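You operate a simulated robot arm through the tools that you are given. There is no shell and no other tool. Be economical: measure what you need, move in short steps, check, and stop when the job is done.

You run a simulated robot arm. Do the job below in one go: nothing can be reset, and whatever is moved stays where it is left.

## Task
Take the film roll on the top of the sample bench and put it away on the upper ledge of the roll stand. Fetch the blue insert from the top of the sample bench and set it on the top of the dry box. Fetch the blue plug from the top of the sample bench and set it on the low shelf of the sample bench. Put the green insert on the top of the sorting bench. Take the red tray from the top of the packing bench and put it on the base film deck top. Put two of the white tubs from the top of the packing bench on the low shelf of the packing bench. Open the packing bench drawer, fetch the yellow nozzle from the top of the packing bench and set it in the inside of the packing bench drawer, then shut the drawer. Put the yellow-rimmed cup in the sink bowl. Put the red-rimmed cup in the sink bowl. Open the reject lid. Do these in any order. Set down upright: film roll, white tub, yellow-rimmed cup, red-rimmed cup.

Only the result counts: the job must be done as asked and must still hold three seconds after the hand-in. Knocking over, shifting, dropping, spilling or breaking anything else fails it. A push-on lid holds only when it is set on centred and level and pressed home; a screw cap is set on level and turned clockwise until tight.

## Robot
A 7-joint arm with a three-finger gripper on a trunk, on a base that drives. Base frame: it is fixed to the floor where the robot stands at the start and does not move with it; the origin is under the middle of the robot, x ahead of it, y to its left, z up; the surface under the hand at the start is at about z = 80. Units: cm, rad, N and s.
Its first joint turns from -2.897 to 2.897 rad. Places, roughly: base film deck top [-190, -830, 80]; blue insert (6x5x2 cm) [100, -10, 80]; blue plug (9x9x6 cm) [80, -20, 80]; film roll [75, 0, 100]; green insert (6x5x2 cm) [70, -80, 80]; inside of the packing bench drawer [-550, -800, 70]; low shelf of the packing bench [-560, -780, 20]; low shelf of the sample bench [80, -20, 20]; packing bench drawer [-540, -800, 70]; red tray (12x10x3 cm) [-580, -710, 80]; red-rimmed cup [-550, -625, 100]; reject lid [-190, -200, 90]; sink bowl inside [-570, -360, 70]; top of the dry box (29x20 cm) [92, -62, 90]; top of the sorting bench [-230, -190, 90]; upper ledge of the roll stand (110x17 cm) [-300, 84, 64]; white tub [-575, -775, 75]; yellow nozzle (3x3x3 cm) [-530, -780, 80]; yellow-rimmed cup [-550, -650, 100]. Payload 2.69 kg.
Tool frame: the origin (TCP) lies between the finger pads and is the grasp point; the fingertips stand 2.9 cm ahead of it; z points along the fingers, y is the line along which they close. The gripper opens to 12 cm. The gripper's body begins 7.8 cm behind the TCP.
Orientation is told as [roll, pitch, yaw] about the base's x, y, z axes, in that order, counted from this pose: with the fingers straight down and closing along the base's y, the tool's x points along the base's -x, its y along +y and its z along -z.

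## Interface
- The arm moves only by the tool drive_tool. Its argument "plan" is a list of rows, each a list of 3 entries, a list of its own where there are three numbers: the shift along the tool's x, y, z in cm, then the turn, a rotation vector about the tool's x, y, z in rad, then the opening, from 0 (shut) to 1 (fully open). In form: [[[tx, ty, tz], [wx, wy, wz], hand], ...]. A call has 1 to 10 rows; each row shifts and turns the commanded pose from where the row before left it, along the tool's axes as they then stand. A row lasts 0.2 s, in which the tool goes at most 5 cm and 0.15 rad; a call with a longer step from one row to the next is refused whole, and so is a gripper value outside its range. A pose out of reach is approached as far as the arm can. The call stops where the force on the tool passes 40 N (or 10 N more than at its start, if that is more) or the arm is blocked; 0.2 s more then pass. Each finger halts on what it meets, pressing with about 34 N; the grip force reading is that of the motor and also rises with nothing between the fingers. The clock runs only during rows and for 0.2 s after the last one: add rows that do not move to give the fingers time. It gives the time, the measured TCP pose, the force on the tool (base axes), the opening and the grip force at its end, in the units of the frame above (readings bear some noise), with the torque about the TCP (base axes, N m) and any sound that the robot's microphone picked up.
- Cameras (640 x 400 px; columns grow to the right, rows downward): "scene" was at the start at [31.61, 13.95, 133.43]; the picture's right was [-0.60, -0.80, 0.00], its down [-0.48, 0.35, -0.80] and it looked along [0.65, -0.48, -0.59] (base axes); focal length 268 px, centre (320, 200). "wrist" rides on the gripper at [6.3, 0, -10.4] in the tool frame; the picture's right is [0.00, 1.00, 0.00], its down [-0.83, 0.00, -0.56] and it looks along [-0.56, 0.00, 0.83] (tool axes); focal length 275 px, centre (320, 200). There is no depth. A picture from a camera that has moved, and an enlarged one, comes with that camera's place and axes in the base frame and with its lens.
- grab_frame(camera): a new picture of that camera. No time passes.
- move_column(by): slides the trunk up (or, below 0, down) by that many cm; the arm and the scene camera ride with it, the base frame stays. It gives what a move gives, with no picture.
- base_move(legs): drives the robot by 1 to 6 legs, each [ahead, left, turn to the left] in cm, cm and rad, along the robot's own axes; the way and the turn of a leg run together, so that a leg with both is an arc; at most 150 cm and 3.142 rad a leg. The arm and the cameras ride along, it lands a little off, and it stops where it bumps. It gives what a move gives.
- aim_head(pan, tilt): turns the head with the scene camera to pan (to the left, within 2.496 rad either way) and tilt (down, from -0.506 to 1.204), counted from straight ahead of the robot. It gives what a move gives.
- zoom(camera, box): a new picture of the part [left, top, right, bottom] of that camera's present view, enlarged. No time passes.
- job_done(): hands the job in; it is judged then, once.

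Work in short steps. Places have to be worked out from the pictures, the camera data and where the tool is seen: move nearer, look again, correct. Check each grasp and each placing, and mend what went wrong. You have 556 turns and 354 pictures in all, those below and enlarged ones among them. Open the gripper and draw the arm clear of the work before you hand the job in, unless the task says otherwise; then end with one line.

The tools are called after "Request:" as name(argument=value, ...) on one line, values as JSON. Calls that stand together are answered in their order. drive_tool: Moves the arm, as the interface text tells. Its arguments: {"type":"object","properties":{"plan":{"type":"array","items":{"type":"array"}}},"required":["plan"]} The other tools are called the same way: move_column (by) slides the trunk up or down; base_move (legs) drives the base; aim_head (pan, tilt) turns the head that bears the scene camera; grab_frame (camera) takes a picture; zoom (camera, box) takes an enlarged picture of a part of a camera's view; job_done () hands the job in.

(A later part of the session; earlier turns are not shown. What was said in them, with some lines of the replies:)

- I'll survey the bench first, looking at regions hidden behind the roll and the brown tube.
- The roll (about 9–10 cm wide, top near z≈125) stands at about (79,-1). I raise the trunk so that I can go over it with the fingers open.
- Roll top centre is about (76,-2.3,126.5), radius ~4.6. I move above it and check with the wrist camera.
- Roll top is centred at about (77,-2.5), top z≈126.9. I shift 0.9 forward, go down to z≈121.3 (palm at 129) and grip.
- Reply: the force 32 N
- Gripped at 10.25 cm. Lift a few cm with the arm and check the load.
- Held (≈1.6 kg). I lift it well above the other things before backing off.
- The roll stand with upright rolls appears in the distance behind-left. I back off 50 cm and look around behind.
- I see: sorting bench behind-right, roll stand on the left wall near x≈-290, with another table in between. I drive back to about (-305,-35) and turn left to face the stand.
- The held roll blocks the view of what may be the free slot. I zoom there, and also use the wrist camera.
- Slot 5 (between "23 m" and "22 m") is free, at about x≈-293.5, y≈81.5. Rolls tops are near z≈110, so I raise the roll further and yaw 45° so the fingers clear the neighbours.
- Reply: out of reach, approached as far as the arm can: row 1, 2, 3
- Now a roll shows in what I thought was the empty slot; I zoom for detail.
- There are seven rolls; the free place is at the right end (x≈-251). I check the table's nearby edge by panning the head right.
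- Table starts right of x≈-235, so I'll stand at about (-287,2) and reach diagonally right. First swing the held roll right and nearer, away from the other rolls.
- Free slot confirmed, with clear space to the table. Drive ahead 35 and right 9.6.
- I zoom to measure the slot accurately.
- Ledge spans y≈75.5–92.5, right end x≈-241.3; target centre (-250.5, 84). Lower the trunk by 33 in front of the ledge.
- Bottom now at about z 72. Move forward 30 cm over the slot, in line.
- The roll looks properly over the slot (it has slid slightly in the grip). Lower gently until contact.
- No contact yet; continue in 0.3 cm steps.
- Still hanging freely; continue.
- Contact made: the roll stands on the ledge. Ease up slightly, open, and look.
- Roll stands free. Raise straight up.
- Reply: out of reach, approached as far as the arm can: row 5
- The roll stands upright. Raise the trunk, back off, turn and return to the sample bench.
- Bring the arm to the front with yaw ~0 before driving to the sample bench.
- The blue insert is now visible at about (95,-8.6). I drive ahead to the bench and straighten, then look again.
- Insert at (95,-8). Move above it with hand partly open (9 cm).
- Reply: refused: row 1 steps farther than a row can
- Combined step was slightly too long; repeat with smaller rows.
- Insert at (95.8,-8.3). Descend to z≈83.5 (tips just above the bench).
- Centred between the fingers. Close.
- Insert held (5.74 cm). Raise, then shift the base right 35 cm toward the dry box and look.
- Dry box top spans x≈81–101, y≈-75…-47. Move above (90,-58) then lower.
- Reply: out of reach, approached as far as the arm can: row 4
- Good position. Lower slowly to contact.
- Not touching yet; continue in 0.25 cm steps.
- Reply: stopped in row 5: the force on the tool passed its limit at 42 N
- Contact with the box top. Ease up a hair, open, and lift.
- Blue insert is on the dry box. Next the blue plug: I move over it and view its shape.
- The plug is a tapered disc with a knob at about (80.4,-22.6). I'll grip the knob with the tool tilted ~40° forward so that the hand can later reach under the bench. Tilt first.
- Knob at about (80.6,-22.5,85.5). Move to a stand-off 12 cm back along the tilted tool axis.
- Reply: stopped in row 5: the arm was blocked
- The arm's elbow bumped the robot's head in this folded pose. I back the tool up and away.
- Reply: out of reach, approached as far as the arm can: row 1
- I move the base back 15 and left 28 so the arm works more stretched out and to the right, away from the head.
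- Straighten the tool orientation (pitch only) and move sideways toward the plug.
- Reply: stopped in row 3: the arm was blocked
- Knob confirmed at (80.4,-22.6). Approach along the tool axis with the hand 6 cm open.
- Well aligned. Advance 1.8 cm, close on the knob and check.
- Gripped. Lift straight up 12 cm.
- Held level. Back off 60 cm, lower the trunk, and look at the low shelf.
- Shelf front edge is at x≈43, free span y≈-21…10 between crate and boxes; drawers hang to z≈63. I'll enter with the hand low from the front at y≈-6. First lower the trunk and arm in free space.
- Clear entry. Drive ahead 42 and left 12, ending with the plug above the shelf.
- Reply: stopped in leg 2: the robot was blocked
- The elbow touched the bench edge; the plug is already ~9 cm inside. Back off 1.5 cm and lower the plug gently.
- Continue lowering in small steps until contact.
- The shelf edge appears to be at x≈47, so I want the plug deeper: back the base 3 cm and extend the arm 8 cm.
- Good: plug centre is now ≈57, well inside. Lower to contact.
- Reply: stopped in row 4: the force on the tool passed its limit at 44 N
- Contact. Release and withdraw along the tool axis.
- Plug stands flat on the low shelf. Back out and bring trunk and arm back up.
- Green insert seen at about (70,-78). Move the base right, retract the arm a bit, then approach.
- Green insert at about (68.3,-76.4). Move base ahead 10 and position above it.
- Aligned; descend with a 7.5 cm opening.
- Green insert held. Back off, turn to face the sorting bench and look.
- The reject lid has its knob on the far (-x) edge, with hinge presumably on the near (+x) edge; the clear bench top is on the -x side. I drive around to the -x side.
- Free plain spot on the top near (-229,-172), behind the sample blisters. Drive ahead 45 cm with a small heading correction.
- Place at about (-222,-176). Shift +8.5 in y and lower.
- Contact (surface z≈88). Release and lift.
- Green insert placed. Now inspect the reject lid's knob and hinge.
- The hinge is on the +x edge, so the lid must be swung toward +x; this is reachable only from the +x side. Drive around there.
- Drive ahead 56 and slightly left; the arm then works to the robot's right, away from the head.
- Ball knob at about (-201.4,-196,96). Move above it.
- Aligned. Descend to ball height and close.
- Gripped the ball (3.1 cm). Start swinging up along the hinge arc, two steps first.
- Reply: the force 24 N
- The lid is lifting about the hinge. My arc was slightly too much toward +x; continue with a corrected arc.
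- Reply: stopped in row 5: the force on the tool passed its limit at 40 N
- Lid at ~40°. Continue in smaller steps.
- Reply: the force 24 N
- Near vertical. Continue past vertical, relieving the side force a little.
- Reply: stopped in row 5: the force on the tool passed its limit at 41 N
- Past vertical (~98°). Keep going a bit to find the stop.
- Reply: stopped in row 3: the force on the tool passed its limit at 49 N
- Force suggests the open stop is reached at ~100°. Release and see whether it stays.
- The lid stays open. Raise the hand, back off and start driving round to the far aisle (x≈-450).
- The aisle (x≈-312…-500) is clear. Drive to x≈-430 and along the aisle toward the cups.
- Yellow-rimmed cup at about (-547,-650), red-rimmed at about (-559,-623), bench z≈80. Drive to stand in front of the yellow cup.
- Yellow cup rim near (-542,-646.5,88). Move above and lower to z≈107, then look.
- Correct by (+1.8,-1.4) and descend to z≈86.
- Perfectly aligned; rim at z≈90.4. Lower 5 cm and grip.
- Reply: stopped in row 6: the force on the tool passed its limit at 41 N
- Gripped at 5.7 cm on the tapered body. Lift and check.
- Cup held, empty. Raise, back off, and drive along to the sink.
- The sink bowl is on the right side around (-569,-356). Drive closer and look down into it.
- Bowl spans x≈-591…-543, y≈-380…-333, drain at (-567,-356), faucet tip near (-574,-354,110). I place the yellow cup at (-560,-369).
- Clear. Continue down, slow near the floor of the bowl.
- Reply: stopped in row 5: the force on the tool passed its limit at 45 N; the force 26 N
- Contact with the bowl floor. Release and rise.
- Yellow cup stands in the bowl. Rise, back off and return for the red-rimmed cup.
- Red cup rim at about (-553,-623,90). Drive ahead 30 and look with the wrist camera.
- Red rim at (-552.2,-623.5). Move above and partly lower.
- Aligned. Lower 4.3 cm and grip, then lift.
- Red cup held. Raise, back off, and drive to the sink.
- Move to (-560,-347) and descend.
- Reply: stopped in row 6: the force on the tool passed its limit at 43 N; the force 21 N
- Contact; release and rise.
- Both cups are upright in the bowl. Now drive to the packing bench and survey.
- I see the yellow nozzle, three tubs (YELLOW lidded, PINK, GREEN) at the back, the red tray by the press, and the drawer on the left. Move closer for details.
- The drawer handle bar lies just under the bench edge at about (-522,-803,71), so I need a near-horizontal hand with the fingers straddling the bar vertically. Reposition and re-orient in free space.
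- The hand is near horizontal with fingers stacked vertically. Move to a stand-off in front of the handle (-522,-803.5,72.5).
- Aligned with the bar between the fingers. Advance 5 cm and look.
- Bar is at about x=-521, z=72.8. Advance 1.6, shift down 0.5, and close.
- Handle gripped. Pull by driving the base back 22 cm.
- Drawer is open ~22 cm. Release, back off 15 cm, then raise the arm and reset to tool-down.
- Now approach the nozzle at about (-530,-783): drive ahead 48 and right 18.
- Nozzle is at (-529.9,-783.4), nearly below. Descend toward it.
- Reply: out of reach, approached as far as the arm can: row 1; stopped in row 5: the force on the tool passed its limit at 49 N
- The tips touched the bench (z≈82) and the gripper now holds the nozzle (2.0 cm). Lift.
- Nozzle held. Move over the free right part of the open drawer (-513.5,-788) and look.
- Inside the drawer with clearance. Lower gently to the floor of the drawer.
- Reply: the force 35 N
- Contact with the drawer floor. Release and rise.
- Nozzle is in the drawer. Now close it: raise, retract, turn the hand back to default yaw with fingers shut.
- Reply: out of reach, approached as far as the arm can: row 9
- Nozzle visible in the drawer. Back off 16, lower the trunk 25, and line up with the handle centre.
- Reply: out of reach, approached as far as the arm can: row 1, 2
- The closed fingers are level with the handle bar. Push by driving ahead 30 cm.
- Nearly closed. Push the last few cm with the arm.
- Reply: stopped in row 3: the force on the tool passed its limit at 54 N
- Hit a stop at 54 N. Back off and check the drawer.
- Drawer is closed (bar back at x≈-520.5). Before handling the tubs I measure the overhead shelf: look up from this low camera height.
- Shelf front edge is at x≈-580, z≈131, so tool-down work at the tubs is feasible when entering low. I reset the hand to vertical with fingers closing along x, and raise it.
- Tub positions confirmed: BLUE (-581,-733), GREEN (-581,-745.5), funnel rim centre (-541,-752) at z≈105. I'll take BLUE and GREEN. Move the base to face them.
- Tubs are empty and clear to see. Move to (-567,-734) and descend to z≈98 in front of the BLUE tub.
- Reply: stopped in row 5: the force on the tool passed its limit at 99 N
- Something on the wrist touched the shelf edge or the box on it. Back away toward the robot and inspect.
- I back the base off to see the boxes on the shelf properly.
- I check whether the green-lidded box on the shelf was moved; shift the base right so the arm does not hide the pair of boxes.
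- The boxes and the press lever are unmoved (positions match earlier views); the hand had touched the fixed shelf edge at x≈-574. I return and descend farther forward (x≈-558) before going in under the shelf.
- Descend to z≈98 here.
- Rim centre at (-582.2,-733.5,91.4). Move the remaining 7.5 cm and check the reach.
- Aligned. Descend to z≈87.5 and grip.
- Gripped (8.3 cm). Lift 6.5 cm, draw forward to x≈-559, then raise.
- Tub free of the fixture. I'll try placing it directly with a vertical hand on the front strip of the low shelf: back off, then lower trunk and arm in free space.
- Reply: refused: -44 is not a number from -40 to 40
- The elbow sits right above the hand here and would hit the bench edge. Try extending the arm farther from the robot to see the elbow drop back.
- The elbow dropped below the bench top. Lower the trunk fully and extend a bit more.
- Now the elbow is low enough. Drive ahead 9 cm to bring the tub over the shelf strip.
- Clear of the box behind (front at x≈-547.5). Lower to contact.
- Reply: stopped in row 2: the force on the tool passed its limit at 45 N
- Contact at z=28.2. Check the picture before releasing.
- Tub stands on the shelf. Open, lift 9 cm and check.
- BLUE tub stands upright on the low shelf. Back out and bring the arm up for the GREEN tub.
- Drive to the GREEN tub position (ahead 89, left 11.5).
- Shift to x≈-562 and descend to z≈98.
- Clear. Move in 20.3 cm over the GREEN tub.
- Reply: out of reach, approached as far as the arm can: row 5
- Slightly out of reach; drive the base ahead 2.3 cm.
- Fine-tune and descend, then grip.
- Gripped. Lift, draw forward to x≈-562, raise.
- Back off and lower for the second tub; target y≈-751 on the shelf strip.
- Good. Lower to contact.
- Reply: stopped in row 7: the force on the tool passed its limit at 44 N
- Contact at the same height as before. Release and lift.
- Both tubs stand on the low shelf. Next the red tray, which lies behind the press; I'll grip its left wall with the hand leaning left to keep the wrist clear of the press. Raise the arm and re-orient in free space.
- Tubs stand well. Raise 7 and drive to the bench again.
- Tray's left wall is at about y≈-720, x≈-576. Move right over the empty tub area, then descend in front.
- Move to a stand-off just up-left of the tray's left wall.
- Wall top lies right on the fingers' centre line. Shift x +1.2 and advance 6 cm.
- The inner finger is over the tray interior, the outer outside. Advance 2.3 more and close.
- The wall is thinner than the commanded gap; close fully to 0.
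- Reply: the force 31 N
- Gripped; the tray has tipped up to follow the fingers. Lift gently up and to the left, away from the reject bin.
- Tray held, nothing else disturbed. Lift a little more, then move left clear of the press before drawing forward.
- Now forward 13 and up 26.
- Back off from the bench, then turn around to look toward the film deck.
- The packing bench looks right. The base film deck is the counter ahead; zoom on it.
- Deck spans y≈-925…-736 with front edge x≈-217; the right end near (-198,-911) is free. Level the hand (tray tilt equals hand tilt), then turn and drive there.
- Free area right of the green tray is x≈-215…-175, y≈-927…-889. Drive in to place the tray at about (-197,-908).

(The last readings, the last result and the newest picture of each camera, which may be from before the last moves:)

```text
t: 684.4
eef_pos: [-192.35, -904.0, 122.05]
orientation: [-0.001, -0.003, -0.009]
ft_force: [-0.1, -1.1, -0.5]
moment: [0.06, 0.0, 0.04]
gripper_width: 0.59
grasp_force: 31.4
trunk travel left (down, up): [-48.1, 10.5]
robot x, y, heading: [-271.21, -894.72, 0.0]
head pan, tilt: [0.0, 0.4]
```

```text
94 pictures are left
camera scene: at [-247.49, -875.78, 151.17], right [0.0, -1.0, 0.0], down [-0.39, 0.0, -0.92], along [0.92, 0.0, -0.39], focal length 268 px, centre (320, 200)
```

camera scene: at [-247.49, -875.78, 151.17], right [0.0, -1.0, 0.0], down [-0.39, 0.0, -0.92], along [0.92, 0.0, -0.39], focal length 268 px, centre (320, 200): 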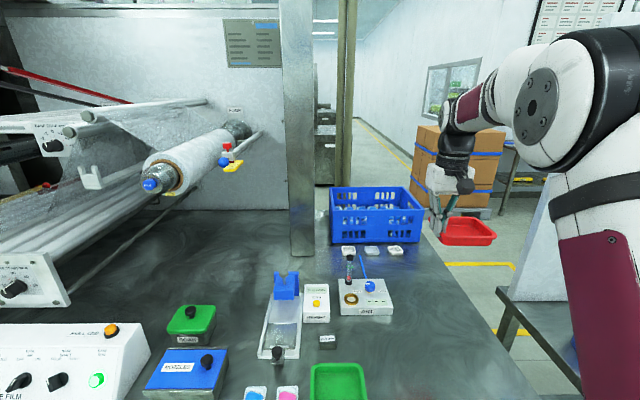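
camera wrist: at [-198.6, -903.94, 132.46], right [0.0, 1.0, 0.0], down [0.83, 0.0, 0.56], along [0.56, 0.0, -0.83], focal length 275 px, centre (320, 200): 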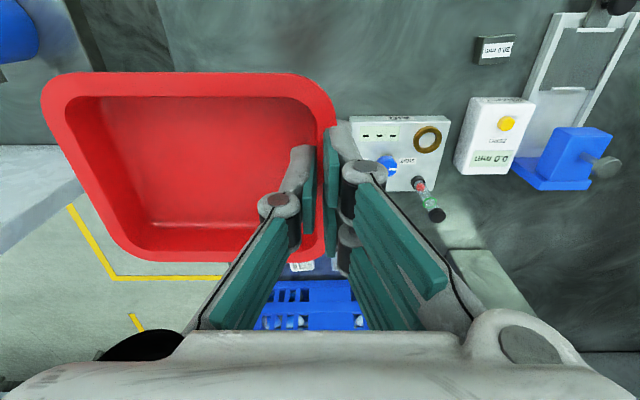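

Clear spot confirmed. Move to x=-197 and lower.

Request:
drive_tool(plan=[[[2.3, 0, 3.5], [0, 0, 0], 0], [[2.3, 0, 3.5], [0, 0, 0], 0], [[0, 0, 4], [0, 0, 0], 0], [[0, 0, 4], [0, 0, 0], 0], [[0, 0, 4], [0, 0, 0], 0], [[0, 0, 4], [0, 0, 0], 0], [[0, 0, 4], [0, 0, 0], 0], [[0, 0, 3], [0, 0, 0], 0], [[0, 0, 0], [0, 0, 0], 0]])

Request:
grab_frame(camera="wrist")

Request:
grab_frame(camera="scene")

```text
t: 686.4
eef_pos: [-196.74, -903.94, 92.15]
orientation: [0.001, -0.005, -0.008]
ft_force: [-0.4, -0.3, -1.3]
moment: [0.0, -0.02, -0.01]
gripper_width: 0.63
grasp_force: 32.4
trunk travel left (down, up): [-48.1, 10.5]
robot x, y, heading: [-271.36, -894.72, -0.006]
head pan, tilt: [0.0, 0.4]
```

```text
93 pictures are left
camera wrist: at [-203.15, -903.87, 102.47], right [0.0, 1.0, 0.0], down [0.83, 0.0, 0.56], along [0.56, 0.0, -0.83], focal length 275 px, centre (320, 200)
```

wrist: 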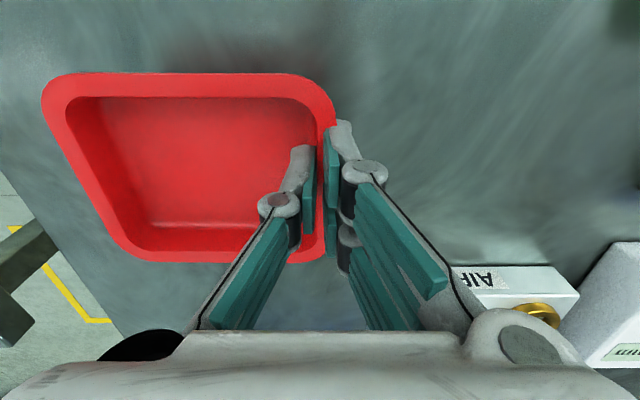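

```text
92 pictures are left
camera scene: at [-247.49, -875.78, 151.17], right [0.0, -1.0, 0.0], down [-0.39, 0.0, -0.92], along [0.92, 0.0, -0.39], focal length 268 px, centre (320, 200)
```

scene: 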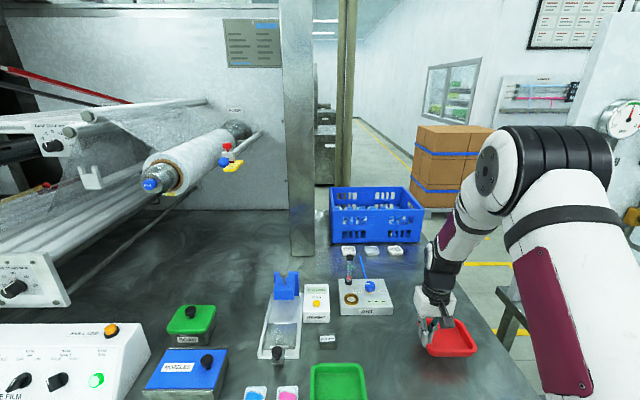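

Request:
drive_tool(plan=[[[0, 0, 3], [0, 0, 0], 0], [[0, 0, 1.5], [0, 0, 0], 0], [[0, 0, 0.5], [0, 0, 0], 0], [[0, 0, 0.4], [0, 0, 0], 0], [[0, 0, 0.4], [0, 0, 0], 0], [[0, 0, 0.4], [0, 0, 0], 0], [[0, 0, 0.4], [0, 0, 0], 0], [[0, 0, 0], [0, 0, 0], 0]])

Request:
grab_frame(camera="wrist")

```text
t: 687.1
eef_pos: [-196.34, -903.84, 87.96]
orientation: [-0.002, -0.015, -0.009]
ft_force: [-4.2, 1.1, 20.1]
moment: [-0.11, 0.38, -0.01]
gripper_width: 0.59
grasp_force: 31.4
trunk travel left (down, up): [-48.1, 10.5]
robot x, y, heading: [-270.91, -894.68, 0.0]
head pan, tilt: [0.0, 0.4]
stopped in row 3: the force on the tool passed its limit at 80 N (the readings are from after the stop); the commanded pose is now the measured one
```

```text
91 pictures are left
camera wrist: at [-202.87, -903.83, 98.26], right [0.0, 1.0, 0.0], down [0.82, 0.0, 0.57], along [0.57, 0.0, -0.82], focal length 275 px, centre (320, 200)
```

wrist: 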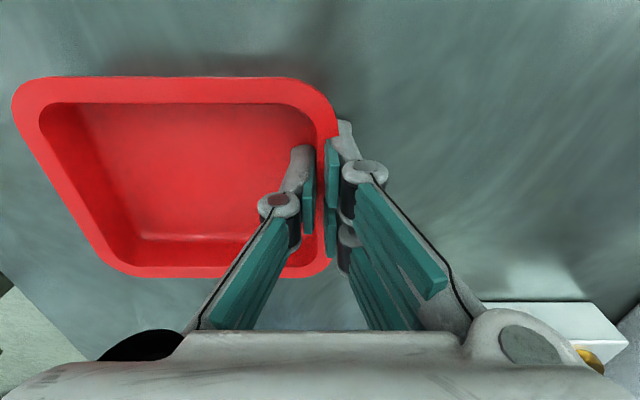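

Tray touches the deck. Release and lift.

Request:
drive_tool(plan=[[[0, 0, -0.2], [0, 0, 0], 0.1], [[0, 0, 0], [0, 0, 0], 0.25], [[0, 0, 0], [0, 0, 0], 0.3], [[0, 0, -2], [0, 0, 0], 0.3], [[0, 0, -4], [0, 0, 0], 0.3], [[0, 0, -4], [0, 0, 0], 0.3], [[0, 0, -4], [0, 0, 0], 0.3], [[0, 0, -4], [0, 0, 0], 0.3], [[0, 0, -4], [0, 0, 0], 0.3], [[0, 0, -4], [0, 0, 0], 0.3]])

Request:
grab_frame(camera="wrist")

Request:
grab_frame(camera="scene")

```text
t: 689.3
eef_pos: [-196.78, -904.04, 114.06]
orientation: [-0.001, -0.011, -0.01]
ft_force: [0.3, 0.9, -0.9]
moment: [0.01, 0.03, -0.03]
gripper_width: 3.61
grasp_force: 0.1
trunk travel left (down, up): [-48.1, 10.5]
robot x, y, heading: [-271.14, -895.02, -0.002]
head pan, tilt: [0.0, 0.4]
```

```text
90 pictures are left
camera wrist: at [-203.2, -903.9, 124.39], right [0.0, 1.0, 0.0], down [0.83, 0.0, 0.56], along [0.56, 0.0, -0.83], focal length 275 px, centre (320, 200)
```

wrist: 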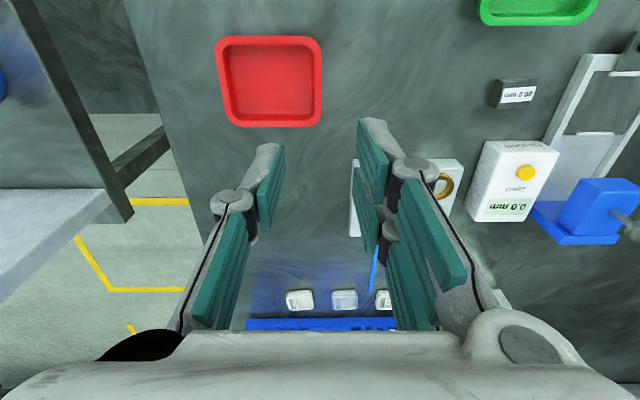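

```text
89 pictures are left
camera scene: at [-247.47, -875.78, 151.17], right [0.0, -1.0, 0.0], down [-0.39, 0.0, -0.92], along [0.92, 0.0, -0.39], focal length 268 px, centre (320, 200)
```

scene: 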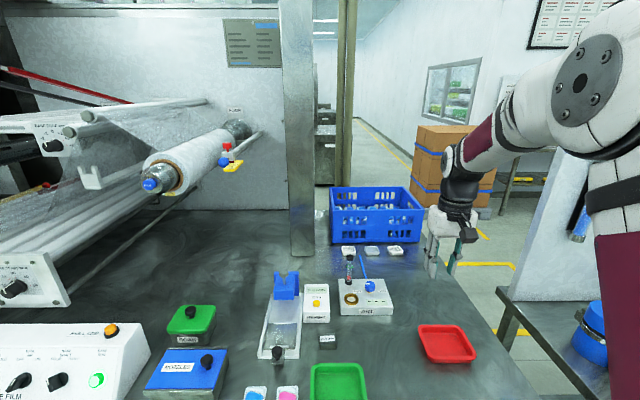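

Tray sits flat on the deck. Back the robot clear of the work.

Request:
base_move(legs=[[-60, 0, 0]])

Request:
aim_head(pan=2.4, tilt=0.35)

Request:
grab_frame(camera="scene")

```text
t: 692.7
eef_pos: [-256.11, -903.87, 114.09]
orientation: [0.001, -0.011, -0.01]
ft_force: [0.7, 0.8, 0.5]
moment: [0.0, -0.03, 0.0]
gripper_width: 3.61
grasp_force: 0.1
trunk travel left (down, up): [-48.1, 10.5]
robot x, y, heading: [-330.77, -894.58, -0.006]
head pan, tilt: [0.0, 0.4]
```

```text
t: 694.9
eef_pos: [-256.02, -903.84, 114.2]
orientation: [-0.001, -0.009, -0.011]
ft_force: [-0.1, -0.2, 0.9]
moment: [-0.02, 0.03, 0.02]
gripper_width: 3.6
grasp_force: 0.1
trunk travel left (down, up): [-48.1, 10.5]
robot x, y, heading: [-330.42, -894.98, -0.001]
head pan, tilt: [2.4, 0.351]
```

```text
88 pictures are left
camera scene: at [-322.8, -869.2, 151.63], right [0.68, 0.73, 0.0], down [0.25, -0.23, -0.94], along [-0.69, 0.64, -0.34], focal length 268 px, centre (320, 200)
```

scene: 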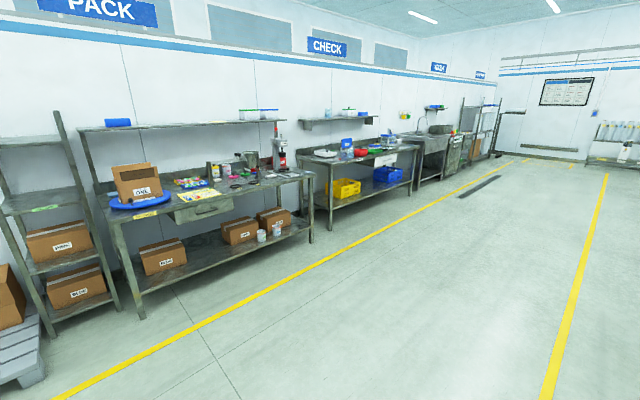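

A side-on zoom lets me confirm the drawer is fully shut.

Request:
zoom(camera="scene", box=[100, 150, 340, 300])

```text
2.67 times, centred on (220, 225) of scene
camera zoom: at [-322.8, -869.2, 151.63], right [0.68, 0.73, 0.0], down [0.25, -0.23, -0.94], along [-0.69, 0.64, -0.34], focal length 716 px, centre (587, 133)
```

zoom: 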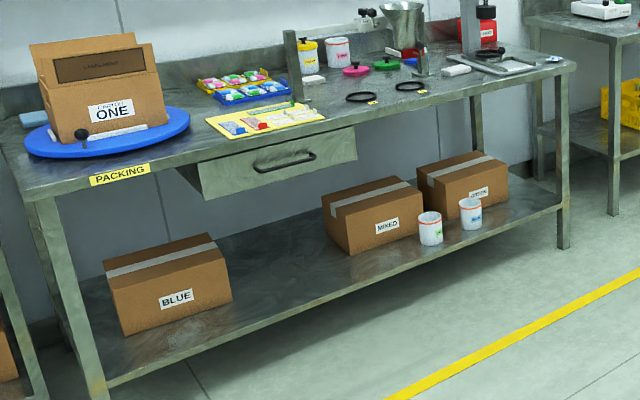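

Drawer is flush. I drive up the aisle for one last look at the reject lid, roll stand and sink.

Request:
base_move(legs=[[-85, 0, 0], [0, 148, 0], [0, 148, 0], [0, 148, 0], [0, 148, 0], [0, 60, 0]])

Request:
aim_head(pan=0.15, tilt=0.3)

Request:
grab_frame(camera="scene")

```text
t: 730.1
eef_pos: [-336.96, -253.27, 113.97]
orientation: [-0.001, -0.01, -0.026]
ft_force: [-0.3, -0.1, -0.4]
moment: [-0.02, -0.02, -0.02]
gripper_width: 3.57
grasp_force: 0.0
trunk travel left (down, up): [-48.1, 10.5]
robot x, y, heading: [-411.0, -242.73, -0.019]
head pan, tilt: [2.4, 0.351]
```

```text
t: 732.2
eef_pos: [-336.85, -253.25, 114.09]
orientation: [0.001, -0.011, -0.026]
ft_force: [-0.5, 0.2, 0.9]
moment: [-0.01, -0.03, -0.01]
gripper_width: 3.58
grasp_force: 0.2
trunk travel left (down, up): [-48.1, 10.5]
robot x, y, heading: [-411.35, -243.28, -0.018]
head pan, tilt: [0.15, 0.3]
```

```text
86 pictures are left
camera scene: at [-387.04, -222.73, 152.1], right [0.13, -0.99, 0.0], down [-0.29, -0.04, -0.96], along [0.95, 0.12, -0.3], focal length 268 px, centre (320, 200)
```

scene: 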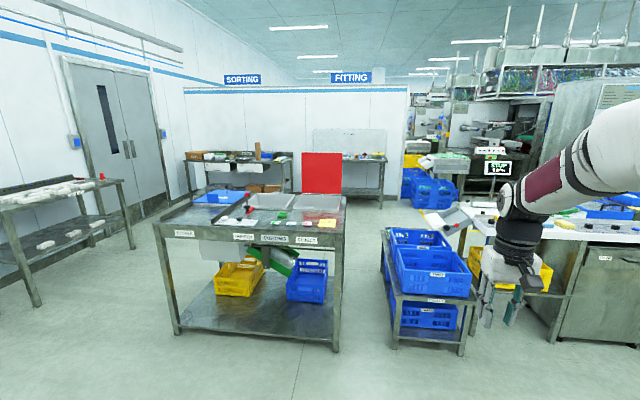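

The reject lid stands open, and every other placing has been checked. The gripper is open and the arm is clear, so I hand in.

Request:
job_done()

```text
The job is handed in.
```

All ten parts of the job are done and handed in: the last pictures show each item in its place, the reject lid open and the packing bench drawer shut. While I was fetching a tub the wrist bumped the shelf over the packing bench; later views showed the boxes there and the press unmoved.
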